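You operate a simulated robot arm through the tools that you are given. There is no shell and no other tool.

The job below is to be done with a simulated robot arm. You get a single attempt, and the scene is never put back.

Task
Stick two labels on the waiting carton and let it roll down.
Fine: to the end of the lane; feed with the star knob, press the orange plunger, shut the gate again.

It is judged by the outcome, as a careful person would: the job done as asked, and still so three seconds after it is handed in. It fails if anything else is knocked over, pushed out of place, dropped, spilled or broken.

Robot
A 7-joint arm with a two-finger parallel gripper, fixed in place. Base frame: the origin is at the foot of the arm, x ahead of it, y to its left, z up; the work surface is at about z = 0. Lengths are in m, angles in degrees, forces in N, time in s.
With the tool pointing down near the work surface it reaches from about 0.24 to 0.62 m from the base axis. Its first joint turns from -66.0 to 66.0 degrees. Payload 2.6 kg.
The TCP is the grasp point between the finger pads, 0.03 m short of the fingertips. In the tool frame z runs along the fingers and y along their closing line. Largest opening 0.094 m; finger width 0.028, thickness 0.01; the body of the gripper, 0.05 by 0.096 m, starts 0.055 m behind the TCP.
Orientation is that of the tool frame in the base frame, as a unit quaternion [x, y, z, w]. With the fingers straight down and closing along the base's y, the tool's x points along the base's -x, its y along +y and its z along -z.

Tools
- The arm moves only by the tool move_arm. Its argument "rows" is a list of rows, each an object of numbers (a shift or turn left out is 0, a gripper value left out holds the last): "x", "y", "z": the shift along the tool's x, y, z in m; "rx", "ry", "rz": the turn, a rotation vector about the tool's x, y, z in degrees; "jaw": the finger opening in m, from 0 to 0.094. In form: [{"x": .., "y": .., "z": .., "rx": .., "ry": .., "rz": .., "jaw": ..}, ...]. A call has 1 to 20 rows; each row is the pose to reach, as a shift and turn from the pose commanded when the call began, along the tool's axes at that moment. A row lasts 0.2 s, in which the tool goes at most 0.05 m and 8.6 degrees; a call with a longer step from one row to the next is refused whole, and so is a gripper value outside its range. A pose out of reach is approached as far as the arm can. The call stops where the force on the tool passes 70 N (or 10 N more than at its start, if that is more) or the arm is blocked; 0.2 s more then pass. The fingers move at their own pace (about 0.072 m/s each) and stop on an object; they squeeze with about 29 N. The grip force told is the motor's: it shows also when the fingers shut on nothing. Time passes only in rows, and 0.2 s behind the last, so rows that repeat a pose let the fingers close. The reply holds the time, the measured pose of the TCP, the force on the tool along the base axes, the opening and the grip force, in the units named above and with some noise, with the torque about the TCP (base axes, N m) and any sound that the robot's microphone picked up.
- Cameras (640 x 400 px; columns grow to the right, rows downward): "scene" is fixed at [0.0485, 0.4316, 0.5728]; the picture's right is [-0.76, -0.65, 0.00], its down [-0.30, 0.35, -0.89] and it looks along [0.58, -0.67, -0.46] (base axes); focal length 275 px, centre (320, 200). "wrist" rides on the gripper at [0.076, 0.014, -0.102] in the tool frame; the picture's right is [-0.18, 0.98, 0.00], its down [-0.75, -0.14, -0.64] and it looks along [-0.63, -0.12, 0.77] (tool axes); focal length 243 px, centre (320, 200). There is no depth. A picture from a camera that has moved, and an enlarged one, comes with that camera's place and axes in the base frame and with its lens. The place of the scene camera against the robot may be out by one fixed shift of up to 0.012 m in any direction.
- camera(camera): a new picture of that camera. It takes no simulated time.
- enlarge(camera, box): a new picture of the part [left, top, right, bottom] of that camera's present view, enlarged. It takes no simulated time.
- finish_job(): hands the job in; it is judged then, once.

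Nothing tells you positions but the pictures and the camera data. Unless the task says otherwise, let go and move clear before handing in.

The tools are called after "Call:" by a JSON object that holds its "name" and its "arguments". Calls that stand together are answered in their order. move_arm: Moves the arm, as the interface text tells. Its arguments: {"type":"object","properties":{"rows":{"type":"array","items":{"type":"object","properties":{"x":{"type":"number"},"y":{"type":"number"},"z":{"type":"number"},"rx":{"type":"number"},"ry":{"type":"number"},"rz":{"type":"number"},"jaw":{"type":"number"}}}}},"required":["rows"]} The other tools are called the same way: camera (camera) takes a picture; enlarge (camera, box) takes an enlarged picture of a part of a camera's view; finish_job () hands the job in.

At the start:

```text
t: 0.0
position: [0.2912, 0.0551, 0.4724]
ee_rot: [0.001, 1.0, 0.0, 0.0]
wrist_force: [0.9, 0.7, 0.9]
moment: [-0.04, 0.02, 0.03]
grip_width: 0.094
grasp_force: 0.0
```

scene: 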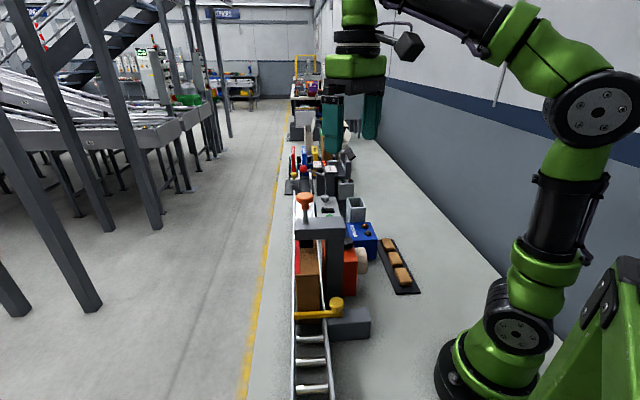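
wrist: 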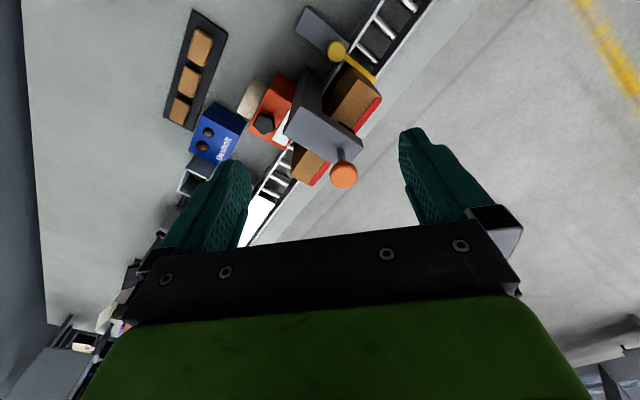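

I see a roller lane with a carton held at a yellow gate, an orange plunger on a press over it, and an orange label feeder box with a star knob. I'll enlarge the views before moving anything.

Call:
{"name": "enlarge", "arguments": {"camera": "scene", "box": [260, 130, 440, 400]}}

Call:
{"name": "enlarge", "arguments": {"camera": "wrist", "box": [160, 0, 440, 200]}}

Call:
{"name": "enlarge", "arguments": {"camera": "scene", "box": [280, 180, 380, 270]}}

```text
1.48 times, centred on (350, 265) of scene
camera zoom: at [0.0485, 0.4316, 0.5728], right [-0.76, -0.65, 0.0], down [-0.3, 0.35, -0.89], along [0.58, -0.67, -0.46], focal length 408 px, centre (276, 104)
```

zoom: 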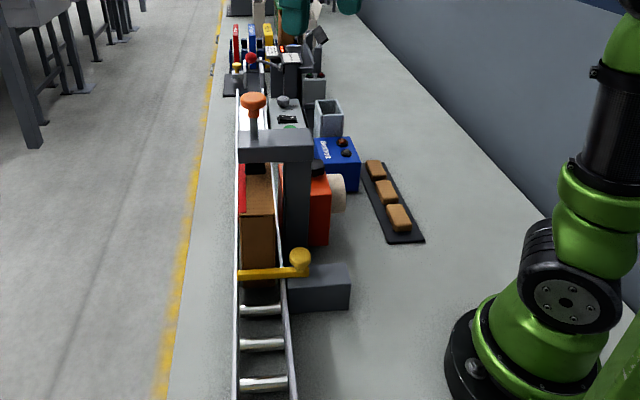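

```text
2.00 times, centred on (300, 100) of wrist
camera zoom: at [0.2145, 0.0693, 0.5756], right [0.18, 0.98, 0.0], down [0.75, -0.14, 0.64], along [0.63, -0.12, -0.77], focal length 485 px, centre (360, 400)
```

zoom: 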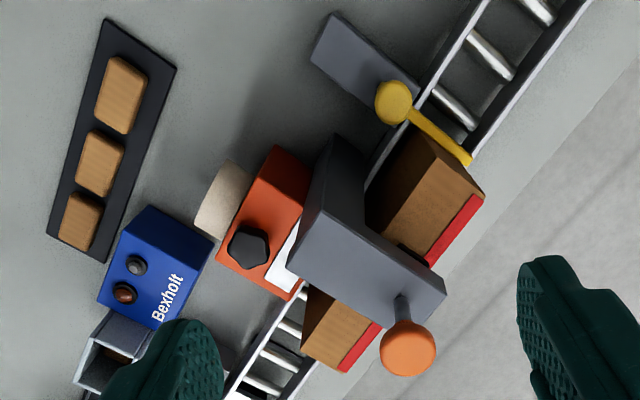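

```text
4.44 times, centred on (330, 225) of scene
camera zoom: at [0.0485, 0.4316, 0.5728], right [-0.76, -0.65, 0.0], down [-0.3, 0.35, -0.89], along [0.58, -0.67, -0.46], focal length 1223 px, centre (276, 89)
```

zoom: 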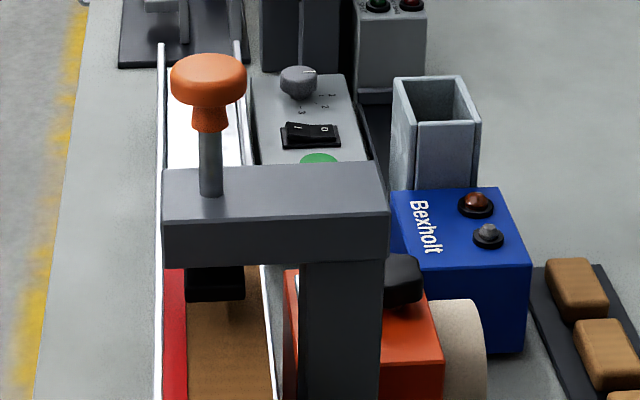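

The lane runs diagonally, with its lower end toward the scene camera. I put the plunger top near (0.40, 0.07, 0.31) and the gate knob near (0.295, 0.085, 0.10). I'll move the wrist camera to see the feeder and gate from closer.

Call:
{"name": "move_arm", "arguments": {"rows": [{"x": 0.015, "y": -0.035, "z": 0.02}, {"x": 0.03, "y": -0.07, "z": 0.04}, {"x": 0.04, "y": -0.1, "z": 0.06}, {"x": 0.04, "y": -0.1, "z": 0.06}]}}

Call:
{"name": "camera", "arguments": {"camera": "wrist"}}

Call:
{"name": "enlarge", "arguments": {"camera": "wrist", "box": [260, 0, 540, 200]}}

```text
t: 1.0
position: [0.2485, -0.0428, 0.4117]
ee_rot: [-0.001, 1.0, 0.0, 0.0]
wrist_force: [0.5, 0.2, -0.2]
moment: [0.01, -0.02, 0.01]
grip_width: 0.094
grasp_force: 0.0
```

```text
taken
camera wrist: at [0.1739, -0.0294, 0.5142], right [0.18, 0.98, 0.0], down [0.75, -0.14, 0.64], along [0.63, -0.12, -0.77], focal length 243 px, centre (320, 200)
```

wrist: 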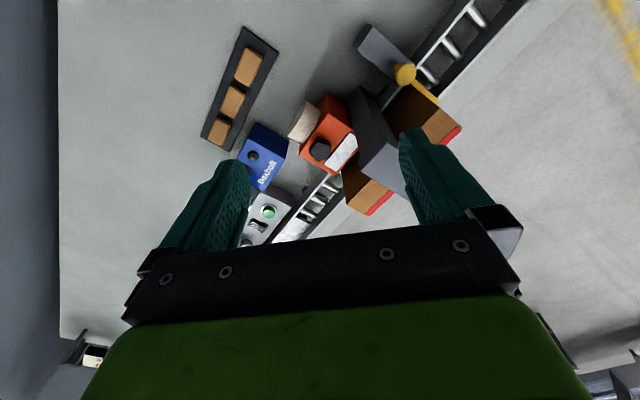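

```text
2.00 times, centred on (400, 100) of wrist
camera zoom: at [0.1739, -0.0294, 0.5142], right [0.18, 0.98, 0.0], down [0.75, -0.14, 0.64], along [0.63, -0.12, -0.77], focal length 485 px, centre (160, 400)
```

zoom: 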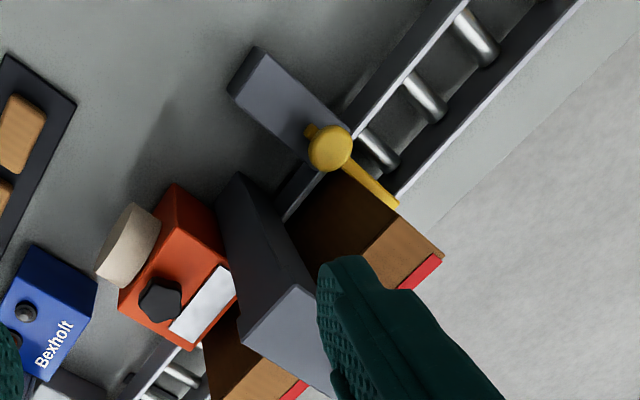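

The star knob stands on top of the orange feeder, next to a white label strip, with the press column between it and the gate. I'll look closer at the feeder and gate.

Call:
{"name": "enlarge", "arguments": {"camera": "wrist", "box": [290, 80, 380, 190]}}

Call:
{"name": "enlarge", "arguments": {"camera": "wrist", "box": [350, 0, 480, 110]}}

Call:
{"name": "enlarge", "arguments": {"camera": "scene", "box": [280, 220, 400, 340]}}

```text
3.64 times, centred on (335, 135) of wrist
camera zoom: at [0.1739, -0.0294, 0.5142], right [0.18, 0.98, 0.0], down [0.75, -0.14, 0.64], along [0.63, -0.12, -0.77], focal length 882 px, centre (266, 436)
```

zoom: 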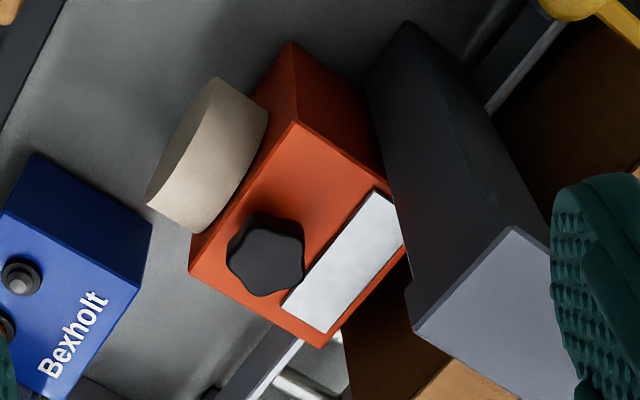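

```text
3.64 times, centred on (415, 55) of wrist
camera zoom: at [0.1739, -0.0294, 0.5142], right [0.18, 0.98, 0.0], down [0.75, -0.14, 0.64], along [0.63, -0.12, -0.77], focal length 882 px, centre (-26, 727)
```

zoom: 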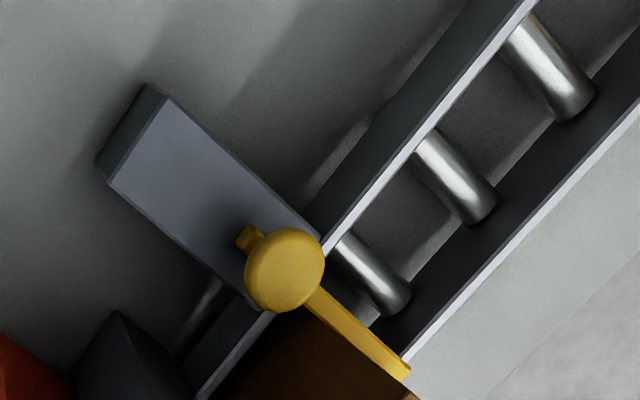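

```text
3.33 times, centred on (340, 280) of scene
camera zoom: at [0.0485, 0.4316, 0.5728], right [-0.76, -0.65, 0.0], down [-0.3, 0.35, -0.89], along [0.58, -0.67, -0.46], focal length 917 px, centre (253, -67)
```

zoom: 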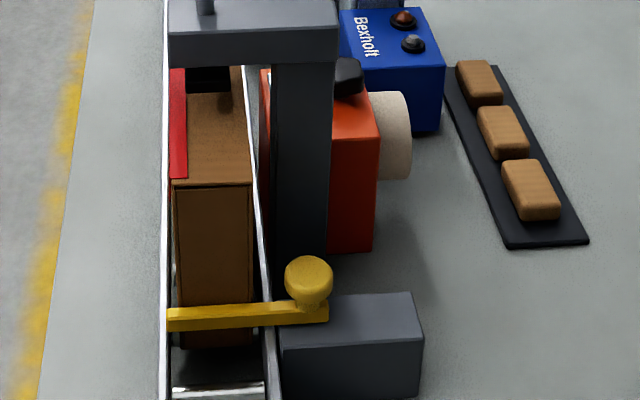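

The lane lies at about 45°, running downhill toward (-x, +y). The star knob is near (0.375, -0.068, 0.134) and the press column stands about 5 cm downhill of it. I'll turn the tool so the camera sits on the −y side, clear of the column, and take another look.

Call:
{"name": "move_arm", "arguments": {"rows": [{"rz": -8.5, "x": -0.01, "y": -0.005}, {"rz": -17, "x": -0.02, "y": -0.01}, {"rz": -25.5, "x": -0.03, "y": -0.015}, {"rz": -34, "x": -0.04, "y": -0.02}, {"rz": -42.5, "x": -0.05, "y": -0.03}, {"rz": -51, "x": -0.06, "y": -0.04}, {"rz": -59.5, "x": -0.07, "y": -0.05}, {"rz": -68, "x": -0.08, "y": -0.06}, {"rz": -76.5, "x": -0.09, "y": -0.07}, {"rz": -85, "x": -0.1, "y": -0.07}, {"rz": -90, "x": -0.11, "y": -0.07}, {"rz": -90, "x": -0.11, "y": -0.07}]}}

Call:
{"name": "camera", "arguments": {"camera": "wrist"}}

Call:
{"name": "camera", "arguments": {"camera": "scene"}}

```text
t: 3.6
position: [0.3606, -0.1146, 0.4132]
ee_rot: [0.708, -0.707, 0.001, 0.0]
wrist_force: [0.7, -0.1, -0.4]
moment: [-0.04, 0.03, 0.0]
grip_width: 0.0942
grasp_force: 0.0
```

```text
taken
camera wrist: at [0.3463, -0.1916, 0.516], right [-0.98, 0.18, 0.0], down [0.14, 0.75, 0.64], along [0.12, 0.63, -0.77], focal length 243 px, centre (320, 200)
```

wrist: 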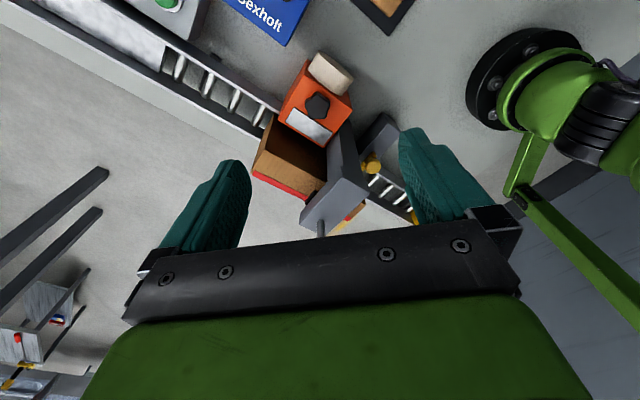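

```text
taken
```

scene: 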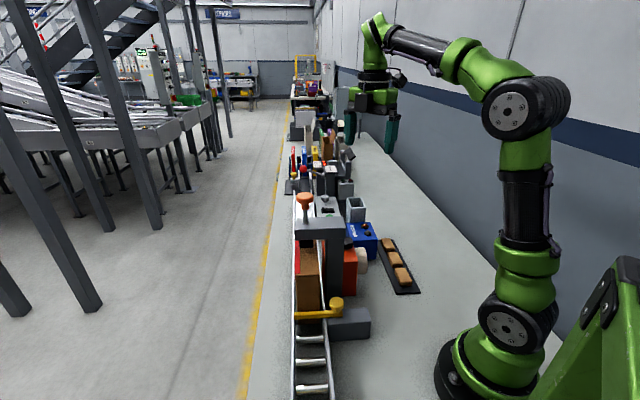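

Call:
{"name": "enlarge", "arguments": {"camera": "wrist", "box": [240, 40, 440, 240]}}

Call:
{"name": "enlarge", "arguments": {"camera": "wrist", "box": [275, 45, 365, 155]}}

Call:
{"name": "enlarge", "arguments": {"camera": "wrist", "box": [0, 0, 300, 120]}}

```text
2.00 times, centred on (340, 140) of wrist
camera zoom: at [0.3463, -0.1916, 0.516], right [-0.98, 0.18, 0.0], down [0.14, 0.75, 0.64], along [0.12, 0.63, -0.77], focal length 485 px, centre (280, 320)
```

zoom: 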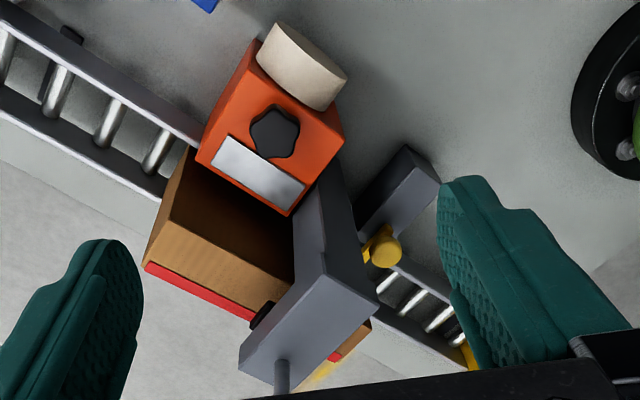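

```text
3.64 times, centred on (320, 100) of wrist
camera zoom: at [0.3463, -0.1916, 0.516], right [-0.98, 0.18, 0.0], down [0.14, 0.75, 0.64], along [0.12, 0.63, -0.77], focal length 882 px, centre (320, 564)
```

zoom: 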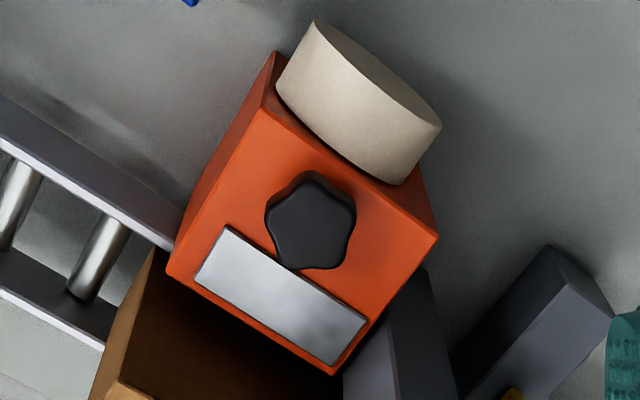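

```text
2.13 times, centred on (150, 60) of wrist
camera zoom: at [0.3463, -0.1916, 0.516], right [-0.98, 0.18, 0.0], down [0.14, 0.75, 0.64], along [0.12, 0.63, -0.77], focal length 518 px, centre (683, 499)
```

zoom: 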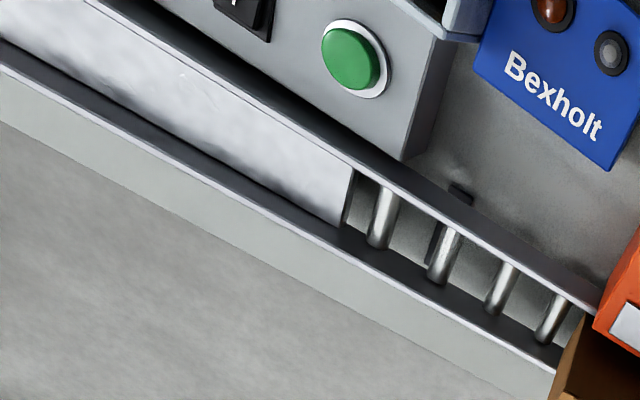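

The star knob has five lobes and a vertical axis, with its top about 18 mm above the feeder top (~0.12 m). I'll move to hover over it with a moderate opening and check the clearances.

Call:
{"name": "move_arm", "arguments": {"rows": [{"x": -0.02, "y": -0.006, "z": 0.03, "jaw": 0.062}, {"x": -0.04, "y": -0.012, "z": 0.06}, {"x": -0.0476, "y": -0.0139, "z": 0.1}, {"x": -0.0476, "y": -0.0139, "z": 0.133}, {"x": -0.0476, "y": -0.0139, "z": 0.133}]}}

Call:
{"name": "camera", "arguments": {"camera": "wrist"}}

Call:
{"name": "enlarge", "arguments": {"camera": "scene", "box": [280, 160, 420, 300]}}

```text
t: 4.8
position: [0.375, -0.0679, 0.2789]
ee_rot: [0.707, -0.707, 0.0, 0.0]
wrist_force: [-0.6, -0.7, -0.7]
moment: [-0.01, -0.01, 0.05]
grip_width: 0.062
grasp_force: 0.0
```

```text
taken
camera wrist: at [0.3604, -0.1436, 0.383], right [-0.98, 0.18, 0.0], down [0.14, 0.75, 0.64], along [0.12, 0.63, -0.77], focal length 243 px, centre (320, 200)
```

wrist: 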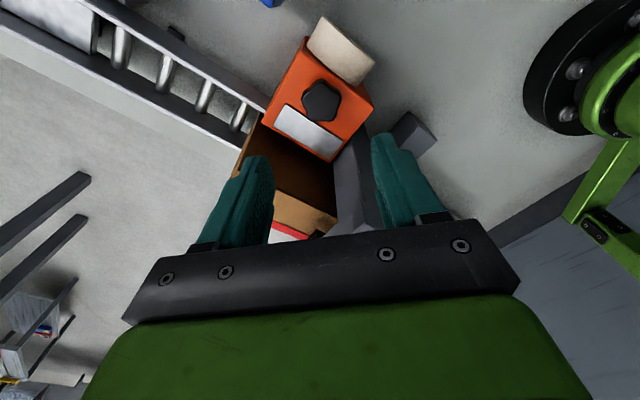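

```text
2.86 times, centred on (350, 230) of scene
camera zoom: at [0.0485, 0.4316, 0.5728], right [-0.76, -0.65, 0.0], down [-0.3, 0.35, -0.89], along [0.58, -0.67, -0.46], focal length 786 px, centre (234, 114)
```

zoom: 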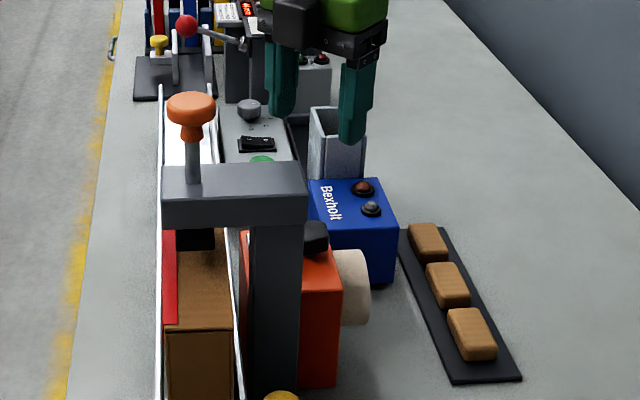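

The knob centre stays at about (0.375, -0.0665) across views. The label roll's top may be near 0.13 m, so I'll keep the fingertips slightly above the box and open only a little more than the knob. I'm going down now to grip it.

Call:
{"name": "move_arm", "arguments": {"rows": [{"x": -0.0014, "z": 0.04, "jaw": 0.048}, {"x": -0.0014, "z": 0.08}, {"x": -0.0014, "z": 0.1}, {"x": -0.0014, "z": 0.112}, {"x": -0.0014, "z": 0.121}, {"x": -0.0014, "z": 0.121}]}}

Call:
{"name": "camera", "arguments": {"camera": "wrist"}}

Call:
{"name": "enlarge", "arguments": {"camera": "scene", "box": [280, 180, 400, 300]}}

```text
t: 6.2
position: [0.3753, -0.0668, 0.1583]
ee_rot: [-0.707, 0.707, 0.001, 0.0]
wrist_force: [0.3, -0.6, 0.3]
moment: [0.03, 0.02, -0.01]
grip_width: 0.0478
grasp_force: 0.0
```

```text
taken
camera wrist: at [0.3608, -0.1424, 0.2616], right [-0.98, 0.18, 0.0], down [0.14, 0.75, 0.64], along [0.12, 0.63, -0.77], focal length 243 px, centre (320, 200)
```

wrist: 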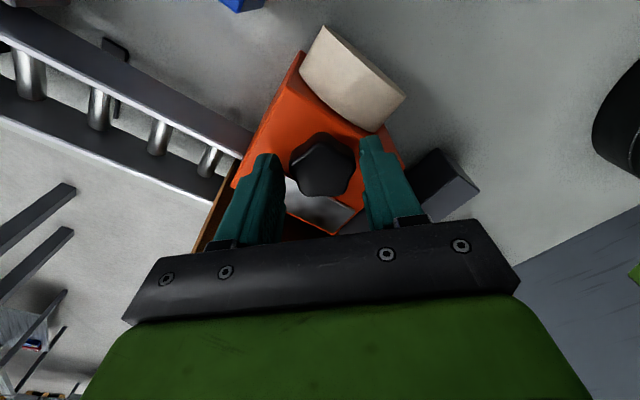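

```text
3.33 times, centred on (340, 240) of scene
camera zoom: at [0.0485, 0.4316, 0.5728], right [-0.76, -0.65, 0.0], down [-0.3, 0.35, -0.89], along [0.58, -0.67, -0.46], focal length 917 px, centre (253, 67)
```

zoom: 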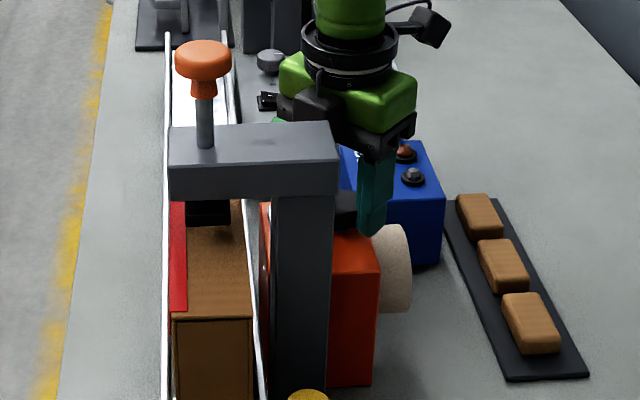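

The knob is centred between the fingers. I'll close on it.

Call:
{"name": "move_arm", "arguments": {"rows": [{"jaw": 0.03}, {"jaw": 0.03}, {"jaw": 0.03}]}}

```text
t: 7.0
position: [0.3728, -0.0663, 0.1581]
ee_rot: [-0.707, 0.708, 0.002, -0.001]
wrist_force: [-21.3, -0.5, 4.7]
moment: [-0.01, 0.25, 0.03]
grip_width: 0.0356
grasp_force: 45.1
```

I have the knob at 36 mm width, with the tool about 3 mm off its axis. I'll take out that offset and turn it gently clockwise as a test.

Call:
{"name": "move_arm", "arguments": {"rows": [{"y": 0.003}, {"y": 0.003}, {"y": 0.003, "rz": 5}, {"y": 0.003, "rz": 10}, {"y": 0.003, "rz": 10}]}}

Call:
{"name": "camera", "arguments": {"camera": "wrist"}}

```text
t: 8.2
position: [0.372, -0.0665, 0.1595]
ee_rot: [-0.644, 0.765, -0.002, 0.0]
wrist_force: [32.0, -5.2, -34.8]
moment: [0.34, -0.22, 0.02]
grip_width: 0.0356
grasp_force: 45.0
```

```text
taken
camera wrist: at [0.3459, -0.1384, 0.2615], right [-0.94, 0.35, 0.0], down [0.27, 0.72, 0.64], along [0.23, 0.6, -0.77], focal length 243 px, centre (320, 200)
```

wrist: 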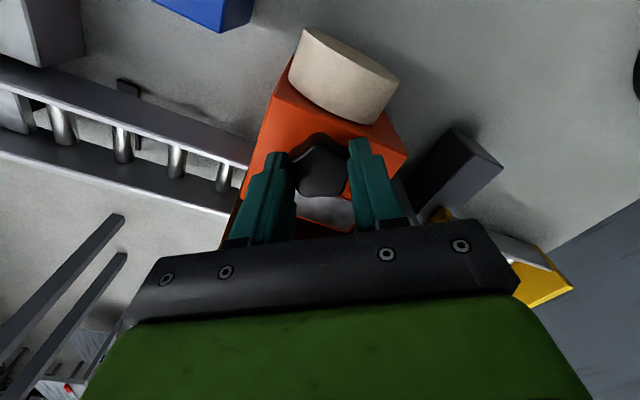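

The knob turned 10° with almost no torque, but some side force has built up. I'll hold still and read it again.

Call:
{"name": "move_arm", "arguments": {"rows": [{"x": 0}, {"x": 0}]}}

Call:
{"name": "enlarge", "arguments": {"camera": "scene", "box": [290, 180, 390, 280]}}

```text
t: 8.8
position: [0.3721, -0.0658, 0.1579]
ee_rot: [-0.644, 0.765, -0.002, 0.002]
wrist_force: [33.1, -4.7, -36.0]
moment: [0.05, -0.28, -0.03]
grip_width: 0.0352
grasp_force: 45.5
```

```text
4.00 times, centred on (340, 230) of scene
camera zoom: at [0.0487, 0.4315, 0.5728], right [-0.76, -0.65, 0.0], down [-0.3, 0.35, -0.89], along [0.58, -0.67, -0.46], focal length 1100 px, centre (240, 80)
```

zoom: 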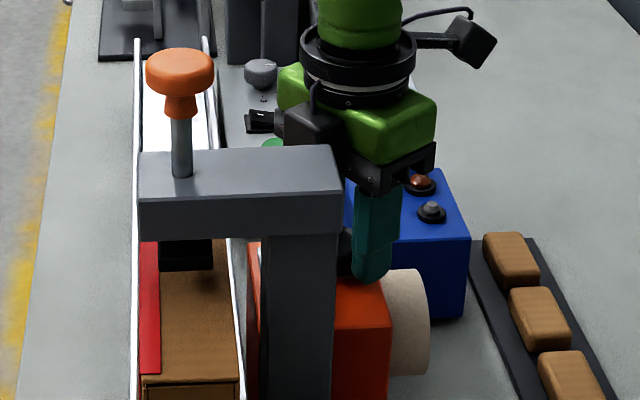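

Some side force remains, around 33 N in x and -36 N in z. I'll release slightly to clear the stress, then see where the knob really is.

Call:
{"name": "move_arm", "arguments": {"rows": [{"jaw": 0.044}, {"jaw": 0.044}]}}

Call:
{"name": "enlarge", "arguments": {"camera": "wrist", "box": [230, 80, 410, 240]}}

```text
t: 9.4
position: [0.3722, -0.0657, 0.1591]
ee_rot: [-0.643, 0.766, -0.001, 0.001]
wrist_force: [0.4, 0.5, -0.4]
moment: [0.0, -0.01, -0.02]
grip_width: 0.0441
grasp_force: 0.0
```

```text
2.50 times, centred on (320, 160) of wrist
camera zoom: at [0.3445, -0.1381, 0.2622], right [-0.94, 0.35, 0.0], down [0.27, 0.72, 0.64], along [0.23, 0.6, -0.77], focal length 606 px, centre (320, 300)
```

zoom: 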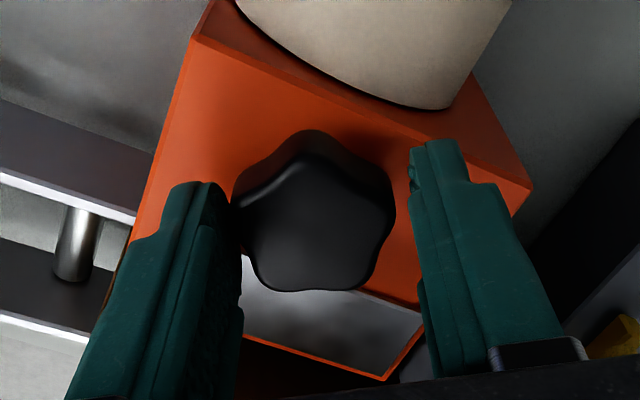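

With the jaws open the force is gone. The knob sits about 2 mm toward +x between the fingers, so I'll recentre and grip again.

Call:
{"name": "move_arm", "arguments": {"rows": [{"y": -0.0018}, {"y": -0.0018}, {"y": -0.0018, "jaw": 0.03}, {"y": -0.0018, "jaw": 0.03}, {"y": -0.0018, "jaw": 0.03}]}}

```text
t: 10.6
position: [0.3733, -0.0648, 0.16]
ee_rot: [-0.642, 0.766, 0.0, -0.001]
wrist_force: [-3.0, 0.2, 3.5]
moment: [0.01, 0.09, 0.04]
grip_width: 0.0356
grasp_force: 45.1
```

That grip is clean, at about 3 N. Now I'll turn clockwise.

Call:
{"name": "move_arm", "arguments": {"rows": [{"rz": 4}, {"rz": 8}, {"rz": 12}, {"rz": 12}]}}

Call:
{"name": "enlarge", "arguments": {"camera": "wrist", "box": [230, 80, 410, 240]}}

```text
t: 11.6
position: [0.3727, -0.0657, 0.159]
ee_rot: [-0.559, 0.829, 0.0, 0.0]
wrist_force: [-4.8, 4.4, 8.2]
moment: [-0.7, 0.41, -0.01]
grip_width: 0.0354
grasp_force: 45.4
```

```text
2.50 times, centred on (320, 160) of wrist
camera zoom: at [0.3318, -0.1308, 0.2618], right [-0.84, 0.54, 0.0], down [0.41, 0.65, 0.64], along [0.35, 0.54, -0.77], focal length 606 px, centre (320, 300)
```

zoom: 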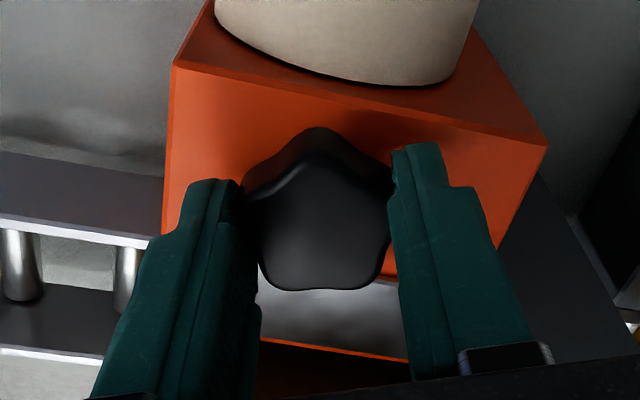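

The knob is turning freely with the tool. I'll carry on clockwise to about 233°.

Call:
{"name": "move_arm", "arguments": {"rows": [{"rz": 5}, {"rz": 10}, {"rz": 15}, {"rz": 15}]}}

Call:
{"name": "camera", "arguments": {"camera": "wrist"}}

Call:
{"name": "enlarge", "arguments": {"camera": "scene", "box": [290, 200, 390, 320]}}

```text
t: 12.6
position: [0.3726, -0.0653, 0.1586]
ee_rot: [-0.446, 0.895, 0.001, 0.0]
wrist_force: [-9.5, 7.0, 12.6]
moment: [0.15, -0.11, -0.01]
grip_width: 0.0356
grasp_force: 45.1
```

```text
taken
camera wrist: at [0.3162, -0.1178, 0.2617], right [-0.67, 0.74, 0.0], down [0.57, 0.51, 0.64], along [0.47, 0.43, -0.77], focal length 243 px, centre (320, 200)
```

wrist: 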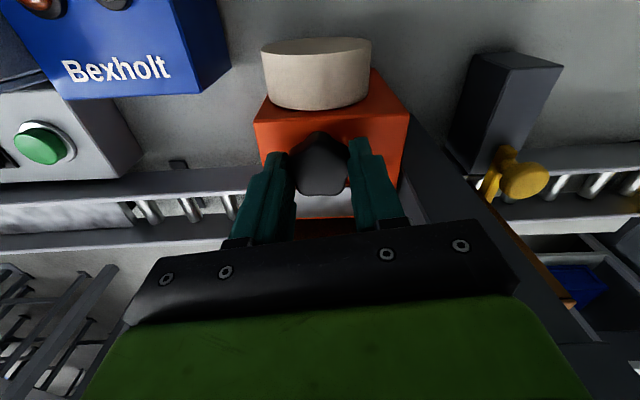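

```text
3.33 times, centred on (340, 260) of scene
camera zoom: at [0.0484, 0.4316, 0.5728], right [-0.76, -0.65, 0.0], down [-0.3, 0.35, -0.89], along [0.58, -0.67, -0.46], focal length 917 px, centre (253, 0)
```

zoom: 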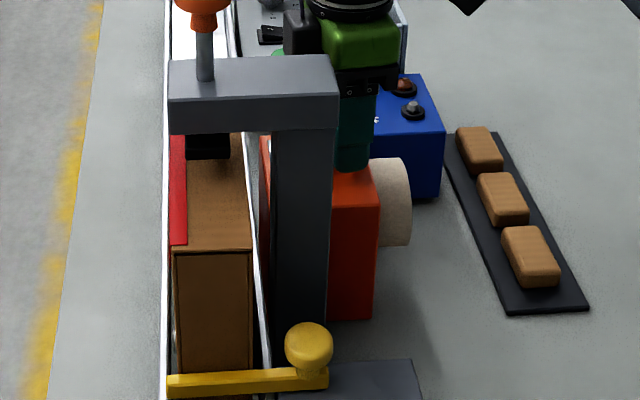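

I've turned about 37° clockwise so far, with no click and no visible label. This view shows the roll top is below the box top, so I have room to work. I'll let go, wind back and turn further clockwise.

Call:
{"name": "move_arm", "arguments": {"rows": [{"jaw": 0.046}, {"jaw": 0.046}, {"rz": -8.5}, {"rz": -17}, {"rz": -25.5}, {"rz": -34}, {"rz": -42.5}, {"rz": -51}, {"rz": -59.5}, {"rz": -68}, {"rz": -72}, {"rz": -72}]}}

Call:
{"name": "camera", "arguments": {"camera": "wrist"}}

Call:
{"name": "enlarge", "arguments": {"camera": "wrist", "box": [230, 80, 410, 240]}}

```text
t: 15.2
position: [0.3723, -0.0664, 0.1591]
ee_rot: [0.888, -0.46, 0.0, 0.0]
wrist_force: [0.2, -0.4, 0.9]
moment: [-0.01, 0.0, 0.02]
grip_width: 0.0458
grasp_force: 0.0
```

```text
taken
camera wrist: at [0.4053, -0.1363, 0.2614], right [-0.91, -0.42, 0.0], down [-0.32, 0.7, 0.64], along [-0.27, 0.58, -0.77], focal length 243 px, centre (320, 200)
```

wrist: 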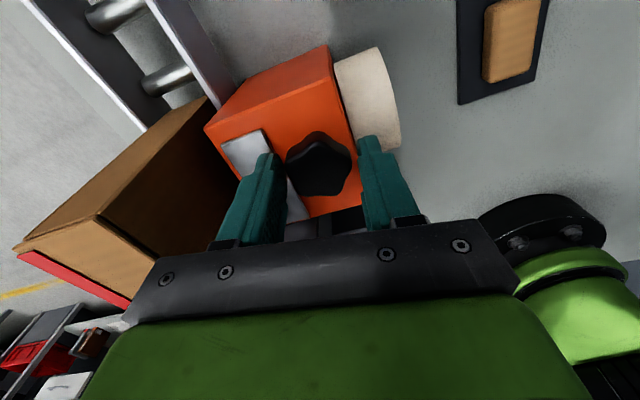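

```text
2.50 times, centred on (320, 160) of wrist
camera zoom: at [0.4053, -0.1363, 0.2614], right [-0.91, -0.42, 0.0], down [-0.32, 0.7, 0.64], along [-0.27, 0.58, -0.77], focal length 606 px, centre (320, 300)
```

zoom: 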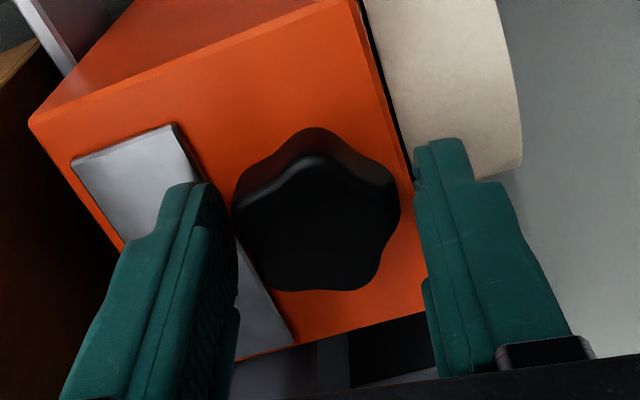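

The knob has followed the tool, and it looks the same after 72°, as a five-lobe knob should. I'll grip again and turn another 72° clockwise in stages.

Call:
{"name": "move_arm", "arguments": {"rows": [{"jaw": 0.03}, {"jaw": 0.03}, {"jaw": 0.03}, {"rz": 6}, {"rz": 12}, {"rz": 18}, {"rz": 24}, {"rz": 24}]}}

Call:
{"name": "camera", "arguments": {"camera": "wrist"}}

```text
t: 17.0
position: [0.3735, -0.0663, 0.158]
ee_rot: [0.772, -0.636, 0.0, 0.0]
wrist_force: [13.0, 16.6, -6.7]
moment: [-0.27, -0.56, -0.02]
grip_width: 0.0358
grasp_force: 45.0
```

```text
taken
camera wrist: at [0.3742, -0.143, 0.2614], right [-1.0, -0.01, 0.0], down [-0.01, 0.77, 0.64], along [0.0, 0.64, -0.77], focal length 243 px, centre (320, 200)
```

wrist: 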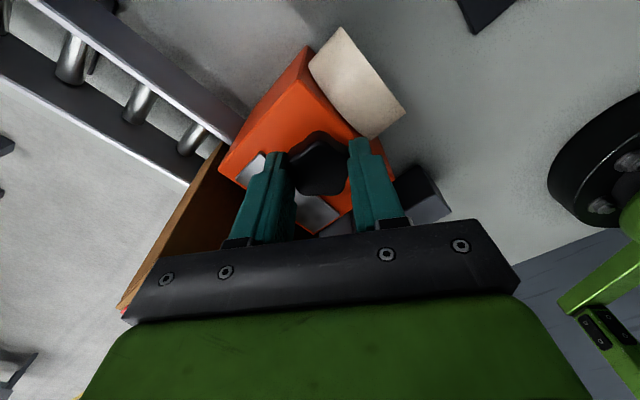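

Going well. I'll correct a small lane-ward offset and keep turning.

Call:
{"name": "move_arm", "arguments": {"rows": [{"x": -0.0006, "y": -0.0008, "rz": 4}, {"x": -0.0006, "y": -0.0008, "rz": 10}, {"x": -0.0006, "y": -0.0008, "rz": 16}, {"x": -0.0006, "y": -0.0008, "rz": 22}, {"x": -0.0006, "y": -0.0008, "rz": 22}]}}

Call:
{"name": "move_arm", "arguments": {"rows": [{"rz": 6}, {"rz": 12}, {"rz": 18}, {"rz": 24}, {"rz": 24}]}}

Call:
{"name": "camera", "arguments": {"camera": "wrist"}}

Call:
{"name": "enlarge", "arguments": {"camera": "scene", "box": [280, 180, 380, 300]}}

```text
t: 18.2
position: [0.373, -0.0654, 0.1585]
ee_rot: [-0.636, 0.772, 0.001, -0.001]
wrist_force: [-1.9, 9.5, -1.5]
moment: [1.38, -0.05, -0.01]
grip_width: 0.0357
grasp_force: 44.8
```

```text
t: 19.4
position: [0.3741, -0.0652, 0.1589]
ee_rot: [-0.461, 0.888, 0.0, -0.002]
wrist_force: [-16.5, 7.8, 1.4]
moment: [-0.08, 0.07, 0.0]
grip_width: 0.0354
grasp_force: 44.7
```

```text
taken
camera wrist: at [0.3185, -0.1193, 0.2617], right [-0.7, 0.72, 0.0], down [0.55, 0.54, 0.64], along [0.46, 0.45, -0.77], focal length 243 px, centre (320, 200)
```

wrist: 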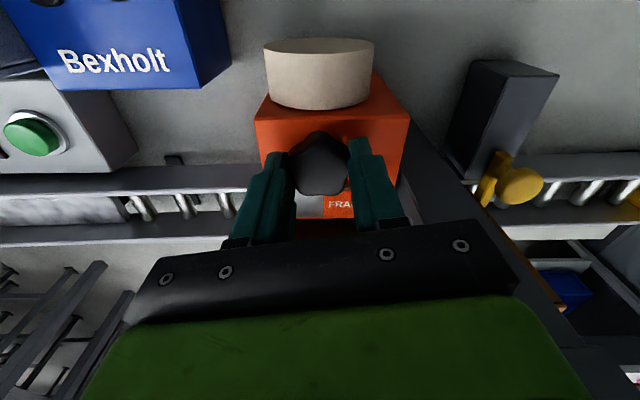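

```text
3.33 times, centred on (330, 240) of scene
camera zoom: at [0.0485, 0.4316, 0.5728], right [-0.76, -0.65, 0.0], down [-0.3, 0.35, -0.89], along [0.58, -0.67, -0.46], focal length 917 px, centre (287, 67)
```

zoom: 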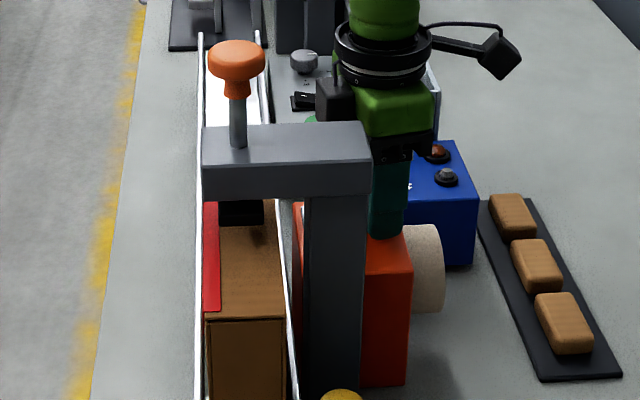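

A "FRA…" label has appeared on the feeder's plate, so the clockwise feed works. I'll let go, rise and check it.

Call:
{"name": "move_arm", "arguments": {"rows": [{"jaw": 0.046}, {"jaw": 0.046}, {"z": -0.04}, {"z": -0.08}, {"z": -0.12}, {"z": -0.16}, {"z": -0.2}, {"z": -0.24}, {"z": -0.24}]}}

Call:
{"name": "camera", "arguments": {"camera": "wrist"}}

Call:
{"name": "enlarge", "arguments": {"camera": "wrist", "box": [220, 40, 460, 240]}}

```text
t: 21.4
position: [0.3766, -0.0657, 0.3967]
ee_rot: [-0.461, 0.887, 0.001, 0.0]
wrist_force: [0.2, -0.5, 0.3]
moment: [-0.02, 0.03, 0.01]
grip_width: 0.0458
grasp_force: 0.0
```

```text
taken
camera wrist: at [0.3219, -0.1197, 0.4993], right [-0.7, 0.71, 0.0], down [0.55, 0.54, 0.64], along [0.46, 0.45, -0.77], focal length 243 px, centre (320, 200)
```

wrist: 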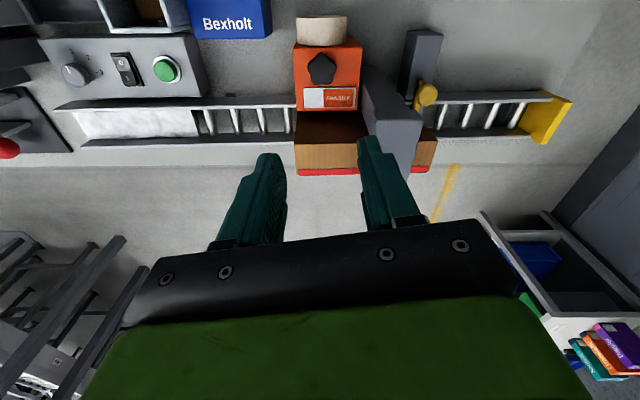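

```text
2.00 times, centred on (340, 140) of wrist
camera zoom: at [0.3219, -0.1197, 0.4993], right [-0.7, 0.71, 0.0], down [0.55, 0.54, 0.64], along [0.46, 0.45, -0.77], focal length 485 px, centre (280, 320)
```

zoom: 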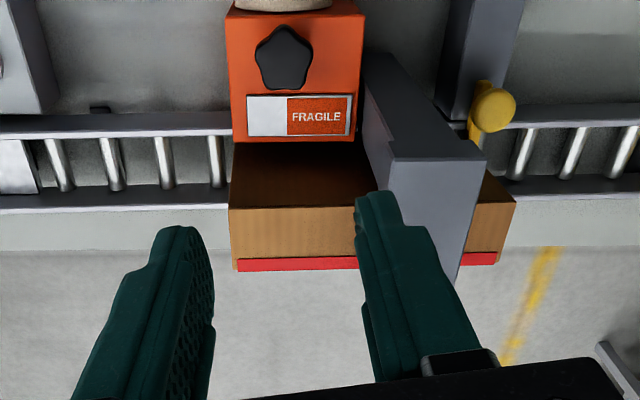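

A FRAGILE label is ready on the plate. Next is the plunger: I'll close the fingers, move above it and pin down its exact position before pressing.

Call:
{"name": "move_arm", "arguments": {"rows": [{"z": -0.03, "jaw": 0.0}, {"x": -0.0384, "y": 0.0207, "z": -0.04}, {"x": -0.0768, "y": 0.0415, "z": -0.04}, {"x": -0.1152, "y": 0.0622, "z": -0.04}, {"x": -0.1152, "y": 0.0622, "z": -0.04}]}}

Call:
{"name": "camera", "arguments": {"camera": "wrist"}}

Call:
{"name": "camera", "arguments": {"camera": "scene"}}

```text
t: 22.6
position: [0.3887, 0.0685, 0.4388]
ee_rot: [-0.462, 0.887, 0.0, 0.0]
wrist_force: [0.8, 0.0, 0.3]
moment: [-0.03, 0.03, 0.01]
grip_width: 0.0
grasp_force: 29.3
```

```text
taken
camera wrist: at [0.3336, 0.014, 0.541], right [-0.7, 0.71, 0.0], down [0.55, 0.54, 0.64], along [0.46, 0.45, -0.77], focal length 243 px, centre (320, 200)
```

wrist: 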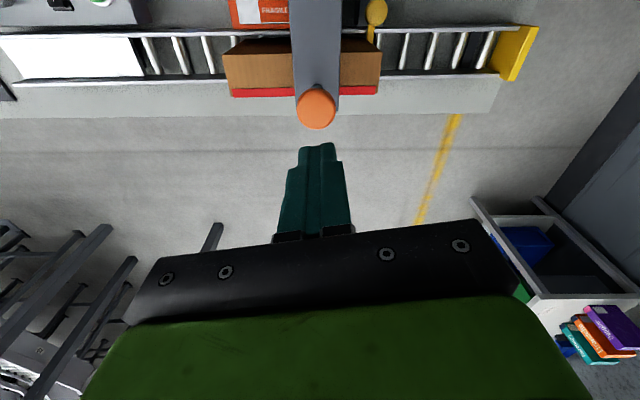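

```text
taken
```

scene: 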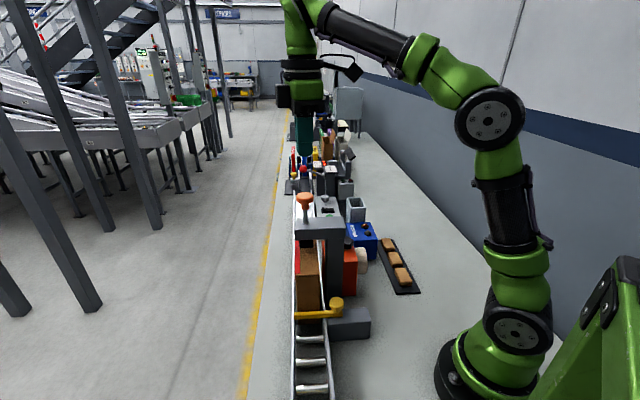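

Two views agree that the plunger top is at (0.391, 0.0665, 0.315). I'll centre over it, come down to just above, then press slowly.

Call:
{"name": "move_arm", "arguments": {"rows": [{"x": 0.0002, "y": -0.0032, "z": 0.03}, {"x": 0.0002, "y": -0.0032, "z": 0.06}, {"x": 0.0002, "y": -0.0032, "z": 0.08}, {"x": 0.0002, "y": -0.0032, "z": 0.08}]}}

Call:
{"name": "camera", "arguments": {"camera": "wrist"}}

Call:
{"name": "enlarge", "arguments": {"camera": "scene", "box": [270, 140, 370, 260]}}

```text
t: 23.6
position: [0.391, 0.0635, 0.3594]
ee_rot: [-0.462, 0.887, 0.0, 0.0]
wrist_force: [-0.8, 0.5, -0.2]
moment: [0.04, -0.02, 0.02]
grip_width: 0.0
grasp_force: 28.7
```

```text
taken
camera wrist: at [0.336, 0.009, 0.4618], right [-0.7, 0.71, 0.0], down [0.55, 0.54, 0.64], along [0.46, 0.45, -0.77], focal length 243 px, centre (320, 200)
```

wrist: 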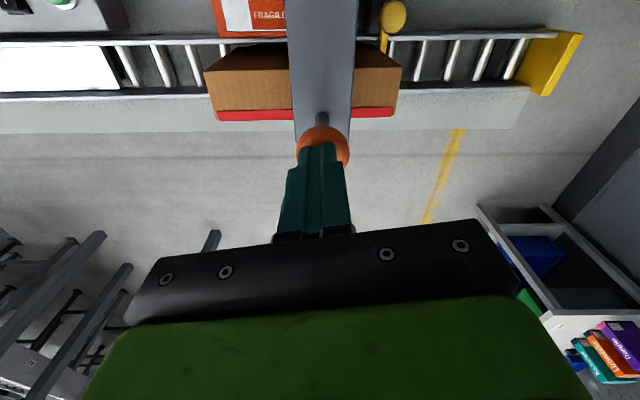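

```text
3.33 times, centred on (320, 200) of scene
camera zoom: at [0.0485, 0.4316, 0.5728], right [-0.76, -0.65, 0.0], down [-0.3, 0.35, -0.89], along [0.58, -0.67, -0.46], focal length 917 px, centre (320, 200)
```

zoom: 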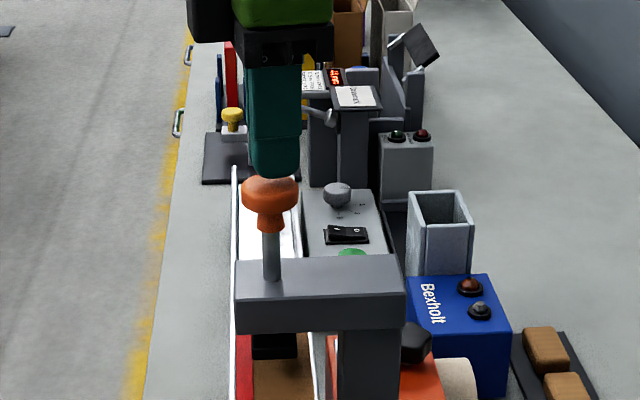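

The fingertips are centred just above the plunger. Pressing down now in small steps.

Call:
{"name": "move_arm", "arguments": {"rows": [{"z": 0.006}, {"z": 0.012}, {"z": 0.016}, {"z": 0.02}, {"z": 0.024}, {"z": 0.028}, {"z": 0.032}]}}

Call:
{"name": "enlarge", "arguments": {"camera": "scene", "box": [270, 160, 370, 280]}}

```text
t: 25.2
position: [0.3898, 0.064, 0.3341]
ee_rot: [-0.461, 0.887, -0.001, 0.009]
wrist_force: [-24.9, -4.0, 62.1]
moment: [0.15, 0.64, 0.41]
grip_width: 0.0003
grasp_force: 29.1
heard: click
```

```text
3.33 times, centred on (320, 220) of scene
camera zoom: at [0.0481, 0.4315, 0.5729], right [-0.76, -0.65, 0.0], down [-0.3, 0.35, -0.89], along [0.58, -0.67, -0.46], focal length 917 px, centre (320, 133)
```

zoom: 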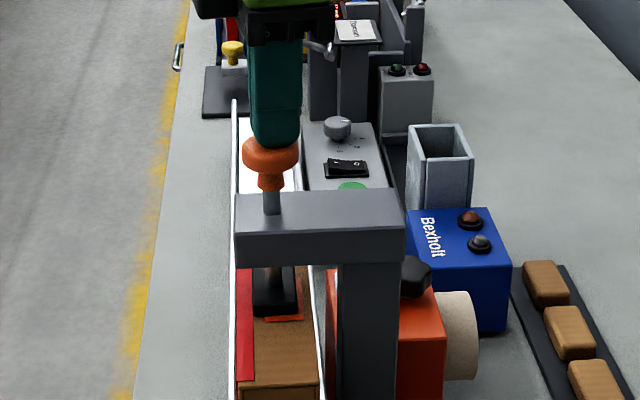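

I heard a click, and an orange-red label edge shows under the pad on the carton. I'll retract and check that the plunger springs back.

Call:
{"name": "move_arm", "arguments": {"rows": [{"z": -0.02}, {"z": -0.05}, {"z": -0.08}, {"z": -0.1}, {"z": -0.1}]}}

Call:
{"name": "enlarge", "arguments": {"camera": "scene", "box": [270, 160, 370, 280]}}

Call:
{"name": "camera", "arguments": {"camera": "wrist"}}

```text
t: 26.4
position: [0.392, 0.0615, 0.4269]
ee_rot: [-0.461, 0.887, -0.001, 0.001]
wrist_force: [0.6, 0.8, 0.7]
moment: [0.01, -0.02, 0.0]
grip_width: 0.0001
grasp_force: 29.2
```

```text
3.33 times, centred on (320, 220) of scene
camera zoom: at [0.0485, 0.4316, 0.5728], right [-0.76, -0.65, 0.0], down [-0.3, 0.35, -0.89], along [0.58, -0.67, -0.46], focal length 917 px, centre (320, 133)
```

zoom: 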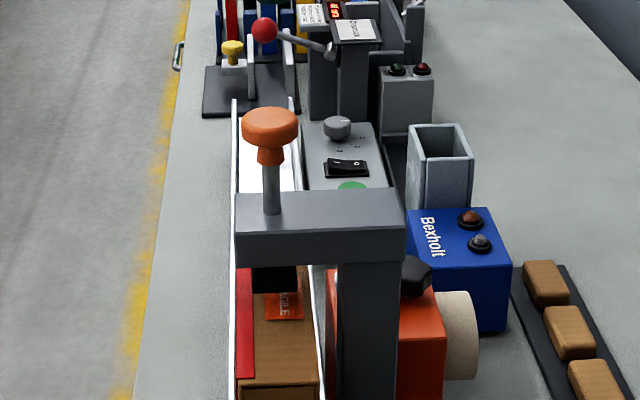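

```text
taken
camera wrist: at [0.3373, 0.0074, 0.5295], right [-0.7, 0.71, 0.0], down [0.55, 0.54, 0.64], along [0.46, 0.45, -0.77], focal length 243 px, centre (320, 200)
```

wrist: 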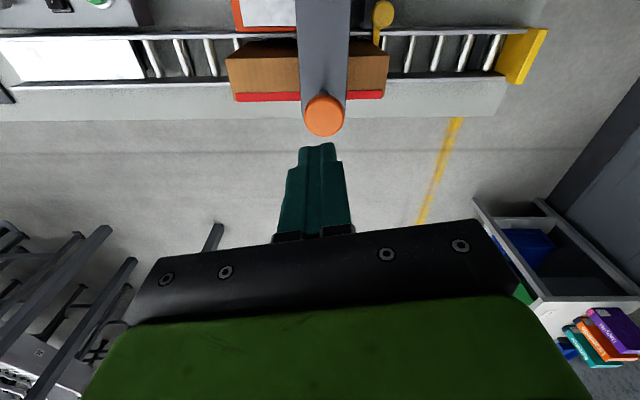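

The first FRAGILE label is on the carton, the plunger is back up and the plate is blank. I'll go back to the star knob for the second label.

Call:
{"name": "move_arm", "arguments": {"rows": [{"x": 0.013, "y": -0.0066, "rz": -7.8, "jaw": 0.05}, {"x": 0.026, "y": -0.0131, "rz": -15.6}, {"x": 0.038, "y": -0.0197, "rz": -23.4}, {"x": 0.051, "y": -0.0262, "rz": -31.2}, {"x": 0.064, "y": -0.033, "rz": -39}, {"x": 0.077, "y": -0.0393, "rz": -46.8}, {"x": 0.09, "y": -0.046, "rz": -54.6}, {"x": 0.102, "y": -0.0524, "rz": -62.4}, {"x": 0.115, "y": -0.059, "rz": -70}, {"x": 0.115, "y": -0.059, "rz": -70, "z": 0.04}, {"x": 0.115, "y": -0.059, "rz": -70, "z": 0.08}, {"x": 0.115, "y": -0.059, "rz": -70, "z": 0.12}, {"x": 0.115, "y": -0.059, "rz": -70, "z": 0.16}, {"x": 0.115, "y": -0.059, "rz": -70, "z": 0.2}, {"x": 0.115, "y": -0.059, "rz": -70, "z": 0.2}]}}

Call:
{"name": "camera", "arguments": {"camera": "wrist"}}

```text
t: 29.6
position: [0.3747, -0.0639, 0.2267]
ee_rot: [0.887, -0.462, 0.0, -0.001]
wrist_force: [0.3, 0.2, 0.7]
moment: [0.0, 0.0, 0.03]
grip_width: 0.0503
grasp_force: 0.1
out of reach, approached as far as the arm can: row 9
```

```text
taken
camera wrist: at [0.4069, -0.135, 0.329], right [-0.91, -0.41, 0.0], down [-0.32, 0.7, 0.64], along [-0.26, 0.58, -0.77], focal length 243 px, centre (320, 200)
```

wrist: 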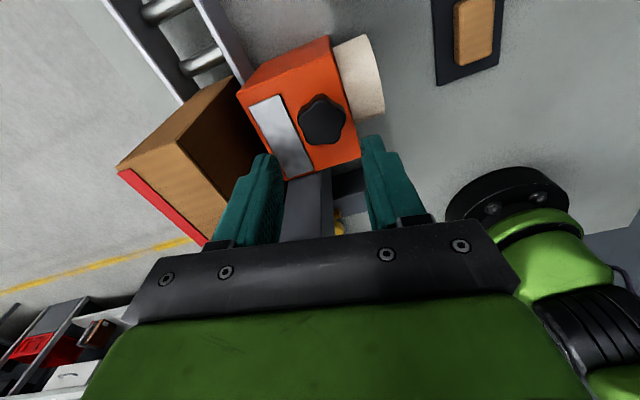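

The plate is empty and the knob is beneath the tool. I'll go down and take hold again.

Call:
{"name": "move_arm", "arguments": {"rows": [{"z": 0.03, "jaw": 0.048}, {"z": 0.05}, {"z": 0.06}, {"z": 0.068}, {"z": 0.068}]}}

Call:
{"name": "enlarge", "arguments": {"camera": "wrist", "box": [230, 80, 410, 240]}}

```text
t: 30.8
position: [0.3745, -0.0653, 0.1584]
ee_rot: [0.887, -0.461, 0.0, -0.001]
wrist_force: [0.4, 0.5, 0.0]
moment: [-0.01, -0.01, 0.0]
grip_width: 0.048
grasp_force: 0.0
```

```text
2.50 times, centred on (320, 160) of wrist
camera zoom: at [0.407, -0.1351, 0.2609], right [-0.91, -0.41, 0.0], down [-0.32, 0.7, 0.64], along [-0.27, 0.58, -0.77], focal length 606 px, centre (320, 300)
```

zoom: 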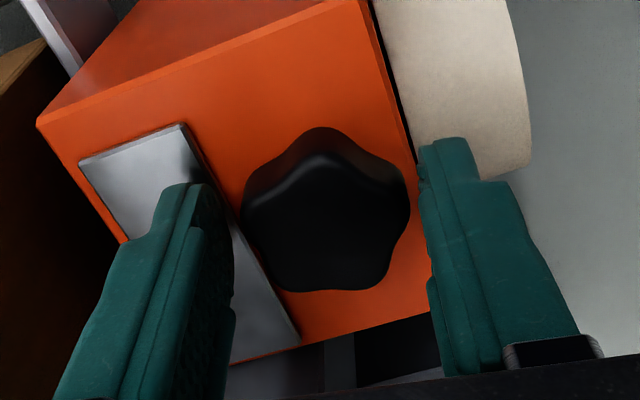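

The knob is well centred. I'll grip it and turn clockwise.

Call:
{"name": "move_arm", "arguments": {"rows": [{"jaw": 0.03}, {"jaw": 0.03}, {"jaw": 0.03}, {"rz": 6}, {"rz": 12}, {"rz": 18}, {"rz": 24}, {"rz": 24}]}}

Call:
{"name": "enlarge", "arguments": {"camera": "wrist", "box": [230, 80, 410, 240]}}

```text
t: 32.6
position: [0.3748, -0.0648, 0.1582]
ee_rot: [0.771, -0.637, -0.001, 0.001]
wrist_force: [-10.3, -14.9, -7.3]
moment: [0.75, 0.29, 0.03]
grip_width: 0.0358
grasp_force: 45.1
```

```text
2.50 times, centred on (320, 160) of wrist
camera zoom: at [0.3744, -0.1431, 0.2609], right [-1.0, 0.0, 0.0], down [0.0, 0.77, 0.64], along [0.0, 0.64, -0.77], focal length 606 px, centre (320, 300)
```

zoom: 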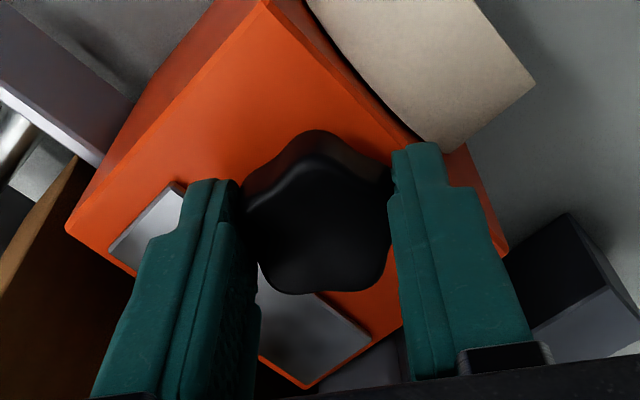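

I'll nudge the centre slightly and keep turning.

Call:
{"name": "move_arm", "arguments": {"rows": [{"x": 0.0005, "y": 0.0007, "rz": 5}, {"x": 0.0005, "y": 0.0007, "rz": 11}, {"x": 0.0005, "y": 0.0007, "rz": 17}, {"x": 0.0005, "y": 0.0007, "rz": 22}, {"x": 0.0005, "y": 0.0007, "rz": 22}]}}

Call:
{"name": "enlarge", "arguments": {"camera": "wrist", "box": [230, 80, 410, 240]}}

```text
t: 33.8
position: [0.3733, -0.0642, 0.1579]
ee_rot: [-0.636, 0.772, 0.0, -0.001]
wrist_force: [8.1, -7.3, -32.5]
moment: [-0.46, -0.17, 0.0]
grip_width: 0.0357
grasp_force: 45.1
```

```text
2.50 times, centred on (320, 160) of wrist
camera zoom: at [0.3452, -0.1378, 0.2609], right [-0.93, 0.37, 0.0], down [0.28, 0.71, 0.64], along [0.24, 0.6, -0.77], focal length 606 px, centre (320, 300)
```

zoom: 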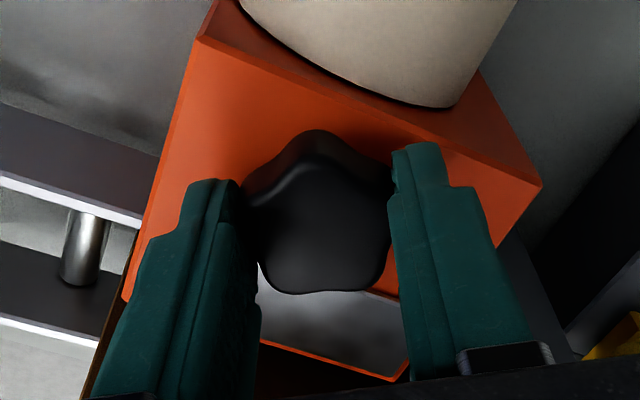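

No label yet at about 46°. I'll keep turning.

Call:
{"name": "move_arm", "arguments": {"rows": [{"rz": 6}, {"rz": 12}, {"rz": 18}, {"rz": 25}, {"rz": 25}]}}

Call:
{"name": "enlarge", "arguments": {"camera": "wrist", "box": [230, 80, 410, 240]}}

```text
t: 35.0
position: [0.372, -0.0654, 0.1594]
ee_rot: [-0.453, 0.891, 0.001, 0.0]
wrist_force: [8.2, -3.0, -32.1]
moment: [0.45, -0.45, -0.04]
grip_width: 0.0358
grasp_force: 45.1
```

```text
2.50 times, centred on (320, 160) of wrist
camera zoom: at [0.3173, -0.1189, 0.2611], right [-0.69, 0.73, 0.0], down [0.56, 0.53, 0.64], along [0.47, 0.44, -0.77], focal length 606 px, centre (320, 300)
```

zoom: 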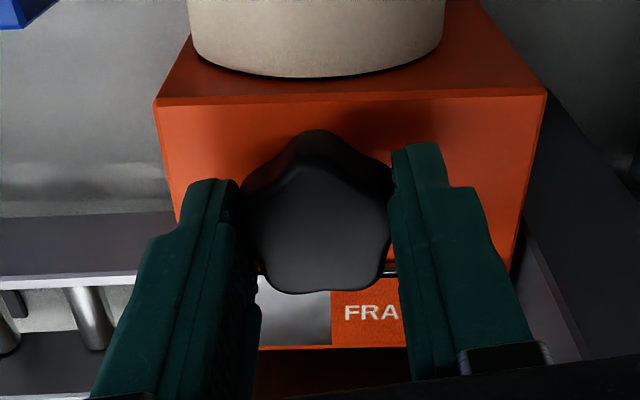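

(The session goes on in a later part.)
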